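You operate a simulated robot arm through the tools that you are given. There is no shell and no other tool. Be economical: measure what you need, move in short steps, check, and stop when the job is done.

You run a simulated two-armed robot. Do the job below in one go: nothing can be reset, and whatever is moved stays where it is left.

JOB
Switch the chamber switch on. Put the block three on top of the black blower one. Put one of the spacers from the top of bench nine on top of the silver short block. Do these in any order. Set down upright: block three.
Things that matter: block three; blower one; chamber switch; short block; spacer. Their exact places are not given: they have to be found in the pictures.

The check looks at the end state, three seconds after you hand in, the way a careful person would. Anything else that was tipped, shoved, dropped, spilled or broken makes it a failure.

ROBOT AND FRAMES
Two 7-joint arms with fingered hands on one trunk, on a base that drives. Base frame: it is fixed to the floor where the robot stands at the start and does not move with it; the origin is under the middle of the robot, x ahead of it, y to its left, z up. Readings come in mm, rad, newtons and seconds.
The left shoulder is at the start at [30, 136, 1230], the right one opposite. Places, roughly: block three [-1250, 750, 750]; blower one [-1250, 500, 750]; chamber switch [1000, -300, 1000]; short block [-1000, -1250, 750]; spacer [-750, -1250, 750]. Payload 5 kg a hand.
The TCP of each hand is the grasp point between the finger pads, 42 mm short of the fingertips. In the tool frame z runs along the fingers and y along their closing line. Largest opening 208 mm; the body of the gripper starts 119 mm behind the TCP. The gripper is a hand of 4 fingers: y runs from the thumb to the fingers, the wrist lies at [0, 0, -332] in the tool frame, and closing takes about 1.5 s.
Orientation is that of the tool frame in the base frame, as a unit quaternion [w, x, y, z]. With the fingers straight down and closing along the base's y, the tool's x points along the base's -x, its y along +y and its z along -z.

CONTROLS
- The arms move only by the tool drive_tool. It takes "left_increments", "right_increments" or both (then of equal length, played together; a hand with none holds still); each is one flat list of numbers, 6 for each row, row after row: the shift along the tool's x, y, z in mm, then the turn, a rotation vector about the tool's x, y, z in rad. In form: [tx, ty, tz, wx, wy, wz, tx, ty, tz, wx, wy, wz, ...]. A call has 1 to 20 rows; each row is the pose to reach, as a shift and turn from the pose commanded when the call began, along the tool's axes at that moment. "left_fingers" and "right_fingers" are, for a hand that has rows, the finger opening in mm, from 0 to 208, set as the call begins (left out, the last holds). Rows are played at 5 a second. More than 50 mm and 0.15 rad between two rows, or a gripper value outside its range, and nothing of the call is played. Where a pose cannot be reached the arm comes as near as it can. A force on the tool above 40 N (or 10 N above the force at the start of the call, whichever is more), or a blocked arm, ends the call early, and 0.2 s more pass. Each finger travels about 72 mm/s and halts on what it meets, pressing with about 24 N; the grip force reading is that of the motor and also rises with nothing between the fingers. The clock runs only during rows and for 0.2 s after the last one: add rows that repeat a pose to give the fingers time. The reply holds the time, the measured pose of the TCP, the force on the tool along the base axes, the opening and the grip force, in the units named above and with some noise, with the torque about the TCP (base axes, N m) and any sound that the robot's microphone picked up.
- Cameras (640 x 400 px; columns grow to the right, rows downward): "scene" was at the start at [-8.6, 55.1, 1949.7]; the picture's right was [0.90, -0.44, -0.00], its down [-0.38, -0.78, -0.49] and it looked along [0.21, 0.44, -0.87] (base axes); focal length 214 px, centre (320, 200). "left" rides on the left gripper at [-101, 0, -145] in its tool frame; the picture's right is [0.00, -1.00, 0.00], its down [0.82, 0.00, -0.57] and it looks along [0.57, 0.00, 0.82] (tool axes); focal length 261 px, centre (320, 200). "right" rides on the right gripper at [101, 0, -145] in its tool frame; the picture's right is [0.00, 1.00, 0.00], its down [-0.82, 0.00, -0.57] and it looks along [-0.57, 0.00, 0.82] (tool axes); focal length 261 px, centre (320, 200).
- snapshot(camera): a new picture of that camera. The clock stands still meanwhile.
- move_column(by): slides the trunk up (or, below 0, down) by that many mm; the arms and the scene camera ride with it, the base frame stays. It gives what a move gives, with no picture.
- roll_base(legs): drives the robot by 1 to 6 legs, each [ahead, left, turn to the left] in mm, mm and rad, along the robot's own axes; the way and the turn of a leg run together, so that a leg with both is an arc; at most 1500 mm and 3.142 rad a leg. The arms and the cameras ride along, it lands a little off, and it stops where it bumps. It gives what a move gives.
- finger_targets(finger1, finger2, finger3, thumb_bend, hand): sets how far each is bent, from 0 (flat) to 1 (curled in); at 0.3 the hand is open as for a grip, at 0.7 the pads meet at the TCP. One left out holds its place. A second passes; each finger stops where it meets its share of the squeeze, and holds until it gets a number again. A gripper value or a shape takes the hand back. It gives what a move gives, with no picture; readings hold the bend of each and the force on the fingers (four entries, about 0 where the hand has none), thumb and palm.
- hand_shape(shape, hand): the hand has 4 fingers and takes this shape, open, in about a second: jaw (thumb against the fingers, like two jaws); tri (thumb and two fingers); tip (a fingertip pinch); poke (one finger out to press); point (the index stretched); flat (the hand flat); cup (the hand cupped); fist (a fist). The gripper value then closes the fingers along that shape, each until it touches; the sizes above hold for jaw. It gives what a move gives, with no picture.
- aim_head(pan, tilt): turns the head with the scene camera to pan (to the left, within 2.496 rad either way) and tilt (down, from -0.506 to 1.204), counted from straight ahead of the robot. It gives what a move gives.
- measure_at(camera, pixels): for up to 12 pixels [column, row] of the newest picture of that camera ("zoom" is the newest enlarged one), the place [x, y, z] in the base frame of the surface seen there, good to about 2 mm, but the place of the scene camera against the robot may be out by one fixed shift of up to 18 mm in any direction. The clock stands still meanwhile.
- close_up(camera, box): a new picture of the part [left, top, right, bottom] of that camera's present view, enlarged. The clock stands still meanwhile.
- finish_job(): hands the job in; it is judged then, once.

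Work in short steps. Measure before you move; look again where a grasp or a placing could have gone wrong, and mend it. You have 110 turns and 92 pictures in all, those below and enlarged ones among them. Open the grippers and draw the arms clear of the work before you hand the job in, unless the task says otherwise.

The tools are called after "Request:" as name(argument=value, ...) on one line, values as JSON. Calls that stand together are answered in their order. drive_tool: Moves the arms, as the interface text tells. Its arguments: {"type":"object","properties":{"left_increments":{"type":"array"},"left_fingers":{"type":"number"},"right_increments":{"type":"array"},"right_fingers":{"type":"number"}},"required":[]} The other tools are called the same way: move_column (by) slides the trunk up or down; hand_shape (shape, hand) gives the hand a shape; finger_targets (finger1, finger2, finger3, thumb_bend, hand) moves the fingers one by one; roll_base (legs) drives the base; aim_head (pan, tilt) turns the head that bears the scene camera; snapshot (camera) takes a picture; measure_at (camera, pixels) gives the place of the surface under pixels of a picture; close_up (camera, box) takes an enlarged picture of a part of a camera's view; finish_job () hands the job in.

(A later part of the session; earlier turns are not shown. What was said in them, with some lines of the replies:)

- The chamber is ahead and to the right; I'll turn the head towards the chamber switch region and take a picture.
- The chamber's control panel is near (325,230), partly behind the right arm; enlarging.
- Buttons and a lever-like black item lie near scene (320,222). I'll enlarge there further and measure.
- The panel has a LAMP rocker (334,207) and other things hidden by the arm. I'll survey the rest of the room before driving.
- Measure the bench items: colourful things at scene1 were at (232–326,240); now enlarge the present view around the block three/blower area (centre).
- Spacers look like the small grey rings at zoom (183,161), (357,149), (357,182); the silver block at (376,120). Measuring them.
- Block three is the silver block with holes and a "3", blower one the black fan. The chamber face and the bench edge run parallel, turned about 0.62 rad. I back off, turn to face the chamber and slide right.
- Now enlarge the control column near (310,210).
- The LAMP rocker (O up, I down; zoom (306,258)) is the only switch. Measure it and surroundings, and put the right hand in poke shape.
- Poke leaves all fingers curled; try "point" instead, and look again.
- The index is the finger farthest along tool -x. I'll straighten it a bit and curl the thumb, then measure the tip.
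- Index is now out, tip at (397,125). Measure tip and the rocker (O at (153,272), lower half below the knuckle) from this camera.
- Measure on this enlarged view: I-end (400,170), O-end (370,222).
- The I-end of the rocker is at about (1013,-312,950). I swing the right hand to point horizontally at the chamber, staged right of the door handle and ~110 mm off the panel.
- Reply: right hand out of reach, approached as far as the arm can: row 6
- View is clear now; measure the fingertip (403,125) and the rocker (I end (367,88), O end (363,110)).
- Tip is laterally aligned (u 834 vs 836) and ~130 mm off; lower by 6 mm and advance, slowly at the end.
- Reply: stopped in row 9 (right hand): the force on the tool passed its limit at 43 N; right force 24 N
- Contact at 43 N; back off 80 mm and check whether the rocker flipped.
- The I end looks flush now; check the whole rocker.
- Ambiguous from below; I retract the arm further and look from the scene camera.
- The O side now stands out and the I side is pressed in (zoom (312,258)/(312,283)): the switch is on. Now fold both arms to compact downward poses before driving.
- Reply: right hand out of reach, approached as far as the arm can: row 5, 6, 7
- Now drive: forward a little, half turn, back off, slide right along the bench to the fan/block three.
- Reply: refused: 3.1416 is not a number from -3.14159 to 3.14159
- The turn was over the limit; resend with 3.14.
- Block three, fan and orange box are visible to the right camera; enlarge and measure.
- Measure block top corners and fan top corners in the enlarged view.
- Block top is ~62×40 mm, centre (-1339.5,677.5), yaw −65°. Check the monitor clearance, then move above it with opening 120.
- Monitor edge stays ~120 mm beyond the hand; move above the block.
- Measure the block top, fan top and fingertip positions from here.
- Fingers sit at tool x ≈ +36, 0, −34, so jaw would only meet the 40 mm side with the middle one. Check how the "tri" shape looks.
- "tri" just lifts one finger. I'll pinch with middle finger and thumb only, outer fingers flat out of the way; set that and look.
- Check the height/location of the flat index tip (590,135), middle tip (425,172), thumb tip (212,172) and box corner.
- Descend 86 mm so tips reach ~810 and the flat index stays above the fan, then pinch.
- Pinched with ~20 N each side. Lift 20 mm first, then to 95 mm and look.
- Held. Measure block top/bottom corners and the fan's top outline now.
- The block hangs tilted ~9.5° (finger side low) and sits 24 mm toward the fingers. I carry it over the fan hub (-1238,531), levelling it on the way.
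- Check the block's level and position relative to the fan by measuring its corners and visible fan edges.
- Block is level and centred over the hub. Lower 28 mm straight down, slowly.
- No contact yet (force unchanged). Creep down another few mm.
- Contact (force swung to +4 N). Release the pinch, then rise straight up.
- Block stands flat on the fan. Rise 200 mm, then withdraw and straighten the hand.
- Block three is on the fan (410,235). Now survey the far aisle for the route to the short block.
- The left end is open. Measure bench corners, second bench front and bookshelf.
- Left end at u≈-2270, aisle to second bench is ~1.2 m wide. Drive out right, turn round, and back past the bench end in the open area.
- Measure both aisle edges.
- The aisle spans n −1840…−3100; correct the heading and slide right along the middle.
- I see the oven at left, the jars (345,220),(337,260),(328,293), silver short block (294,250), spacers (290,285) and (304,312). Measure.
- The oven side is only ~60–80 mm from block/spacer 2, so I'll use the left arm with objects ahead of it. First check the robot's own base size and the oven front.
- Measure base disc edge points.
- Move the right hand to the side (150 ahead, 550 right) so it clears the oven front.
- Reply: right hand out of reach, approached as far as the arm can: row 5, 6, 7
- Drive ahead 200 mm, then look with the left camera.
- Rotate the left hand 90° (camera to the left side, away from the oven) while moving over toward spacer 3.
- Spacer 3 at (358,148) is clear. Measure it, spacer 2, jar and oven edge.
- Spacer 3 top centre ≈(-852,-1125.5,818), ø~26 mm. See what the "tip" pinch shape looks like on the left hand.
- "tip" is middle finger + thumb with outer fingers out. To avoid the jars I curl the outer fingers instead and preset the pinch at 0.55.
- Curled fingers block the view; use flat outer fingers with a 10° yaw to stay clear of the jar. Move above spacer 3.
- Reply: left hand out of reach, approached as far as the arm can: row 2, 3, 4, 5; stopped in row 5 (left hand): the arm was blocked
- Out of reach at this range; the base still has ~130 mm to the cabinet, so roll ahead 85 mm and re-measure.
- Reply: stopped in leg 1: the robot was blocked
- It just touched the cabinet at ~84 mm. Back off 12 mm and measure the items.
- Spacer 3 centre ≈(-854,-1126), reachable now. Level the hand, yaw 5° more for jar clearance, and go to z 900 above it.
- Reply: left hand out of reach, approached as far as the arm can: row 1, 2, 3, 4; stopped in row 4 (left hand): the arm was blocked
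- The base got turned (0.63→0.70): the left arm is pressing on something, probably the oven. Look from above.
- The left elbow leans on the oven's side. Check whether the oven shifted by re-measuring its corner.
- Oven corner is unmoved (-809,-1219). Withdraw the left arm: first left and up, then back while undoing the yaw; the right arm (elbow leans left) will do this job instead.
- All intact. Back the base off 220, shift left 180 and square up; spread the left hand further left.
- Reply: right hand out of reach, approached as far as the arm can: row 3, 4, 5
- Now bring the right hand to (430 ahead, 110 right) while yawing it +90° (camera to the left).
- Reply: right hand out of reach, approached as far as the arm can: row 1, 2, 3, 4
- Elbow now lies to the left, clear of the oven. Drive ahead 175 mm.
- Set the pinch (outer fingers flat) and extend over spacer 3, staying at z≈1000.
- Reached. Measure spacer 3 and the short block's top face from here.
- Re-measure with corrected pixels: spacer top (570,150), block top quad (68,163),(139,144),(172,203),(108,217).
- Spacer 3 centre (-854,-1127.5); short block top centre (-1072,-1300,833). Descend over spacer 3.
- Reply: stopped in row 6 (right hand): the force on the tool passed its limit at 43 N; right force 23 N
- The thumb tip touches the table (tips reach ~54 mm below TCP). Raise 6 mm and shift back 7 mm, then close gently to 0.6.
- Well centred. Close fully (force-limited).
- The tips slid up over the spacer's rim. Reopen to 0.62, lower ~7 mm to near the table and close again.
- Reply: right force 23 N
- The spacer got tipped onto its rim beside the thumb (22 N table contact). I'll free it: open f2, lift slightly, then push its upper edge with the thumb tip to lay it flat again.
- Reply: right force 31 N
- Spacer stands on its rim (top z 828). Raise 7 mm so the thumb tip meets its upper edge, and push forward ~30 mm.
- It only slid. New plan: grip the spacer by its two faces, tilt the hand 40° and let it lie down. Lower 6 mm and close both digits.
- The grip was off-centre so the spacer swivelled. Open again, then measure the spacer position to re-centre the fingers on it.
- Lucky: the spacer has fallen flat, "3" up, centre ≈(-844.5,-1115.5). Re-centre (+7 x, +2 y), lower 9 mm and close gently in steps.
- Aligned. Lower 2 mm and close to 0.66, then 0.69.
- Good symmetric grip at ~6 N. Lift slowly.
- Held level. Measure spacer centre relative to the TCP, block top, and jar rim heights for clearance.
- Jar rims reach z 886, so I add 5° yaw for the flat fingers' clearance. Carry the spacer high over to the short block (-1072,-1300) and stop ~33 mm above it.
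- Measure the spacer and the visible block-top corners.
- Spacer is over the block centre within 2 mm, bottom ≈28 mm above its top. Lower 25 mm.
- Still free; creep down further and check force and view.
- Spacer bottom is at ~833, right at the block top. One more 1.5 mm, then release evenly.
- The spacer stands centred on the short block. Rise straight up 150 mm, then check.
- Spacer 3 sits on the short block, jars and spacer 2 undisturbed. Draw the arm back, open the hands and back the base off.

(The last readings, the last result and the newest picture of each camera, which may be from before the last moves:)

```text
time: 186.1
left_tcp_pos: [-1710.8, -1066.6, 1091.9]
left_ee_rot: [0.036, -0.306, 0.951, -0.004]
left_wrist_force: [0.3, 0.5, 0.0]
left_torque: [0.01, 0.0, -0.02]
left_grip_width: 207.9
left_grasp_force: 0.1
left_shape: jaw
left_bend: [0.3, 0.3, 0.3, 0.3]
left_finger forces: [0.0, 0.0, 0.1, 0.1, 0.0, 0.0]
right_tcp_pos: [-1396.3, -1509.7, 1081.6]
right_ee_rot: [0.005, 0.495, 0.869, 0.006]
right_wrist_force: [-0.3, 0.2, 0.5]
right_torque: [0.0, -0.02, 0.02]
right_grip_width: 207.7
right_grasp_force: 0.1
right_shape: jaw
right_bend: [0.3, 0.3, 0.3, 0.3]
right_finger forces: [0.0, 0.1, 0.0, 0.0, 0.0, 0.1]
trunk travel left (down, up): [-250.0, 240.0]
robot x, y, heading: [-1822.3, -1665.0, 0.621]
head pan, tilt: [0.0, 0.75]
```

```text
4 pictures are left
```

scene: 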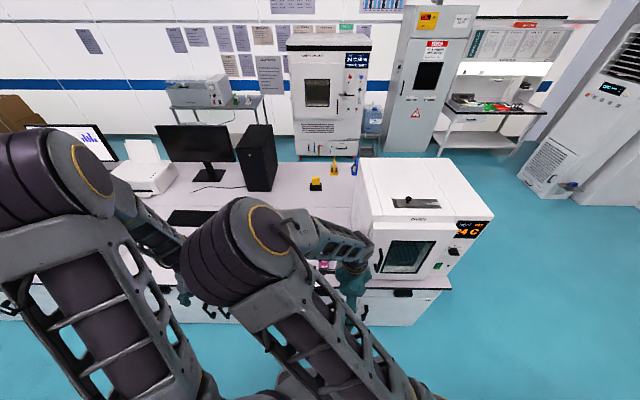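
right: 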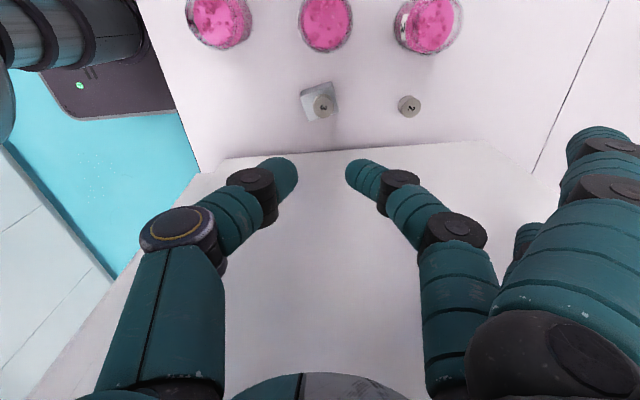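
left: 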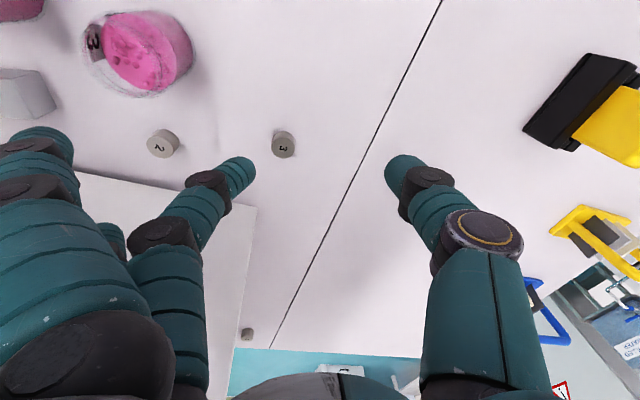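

One enlarged look at the chamber front to confirm the lamp switch and its state.

Request:
close_up(camera="scene", box=[290, 40, 380, 140])

Request:
close_up(camera="scene", box=[340, 72, 370, 112])

```text
4.00 times, centred on (335, 90) of scene
```

zoom: 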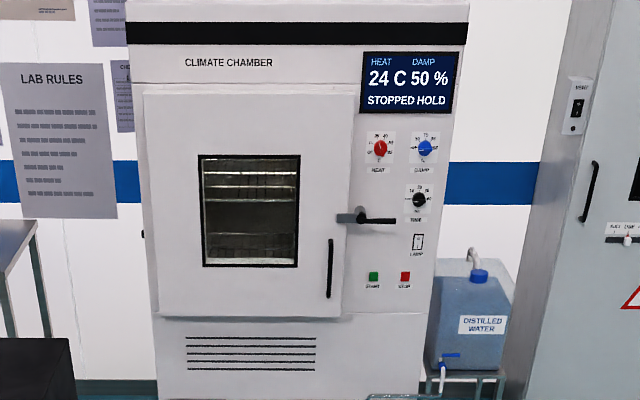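

```text
10.00 times, centred on (355, 92) of scene
```

zoom: 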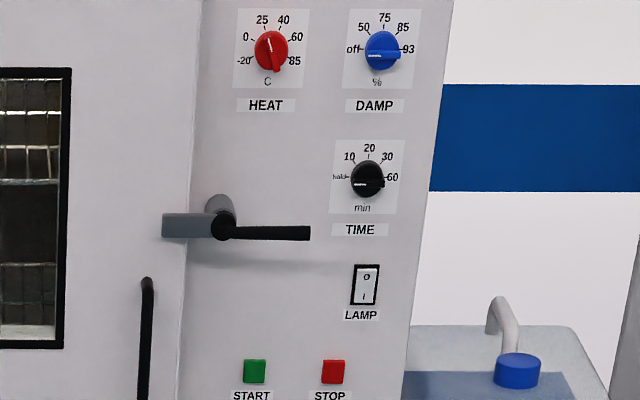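

The chamber interior is now lit and its rocker is on the I side. All three tasks are in place and the hands are open and clear of the work, so I hand in.

Request:
finish_job()

```text
The job is handed in.
```

I handed the job in with all three tasks done and both hands open and clear of the work; I don't have the check's result.

- **Chamber switch:** on. I took this to be the LAMP rocker, the only switch on the chamber. It is pressed to I and the chamber interior now looks lit.
- **Block three:** upright on the black blower one.
- **Spacer:** spacer 3 is flat on the silver short block. It tipped over on the first grasp but landed flat again before I lifted it.

Two contacts happened along the way. The base touched the bench cabinet, and the left elbow leaned on the oven. The oven measured in the same place afterwards, and nothing looked disturbed in the later pictures.
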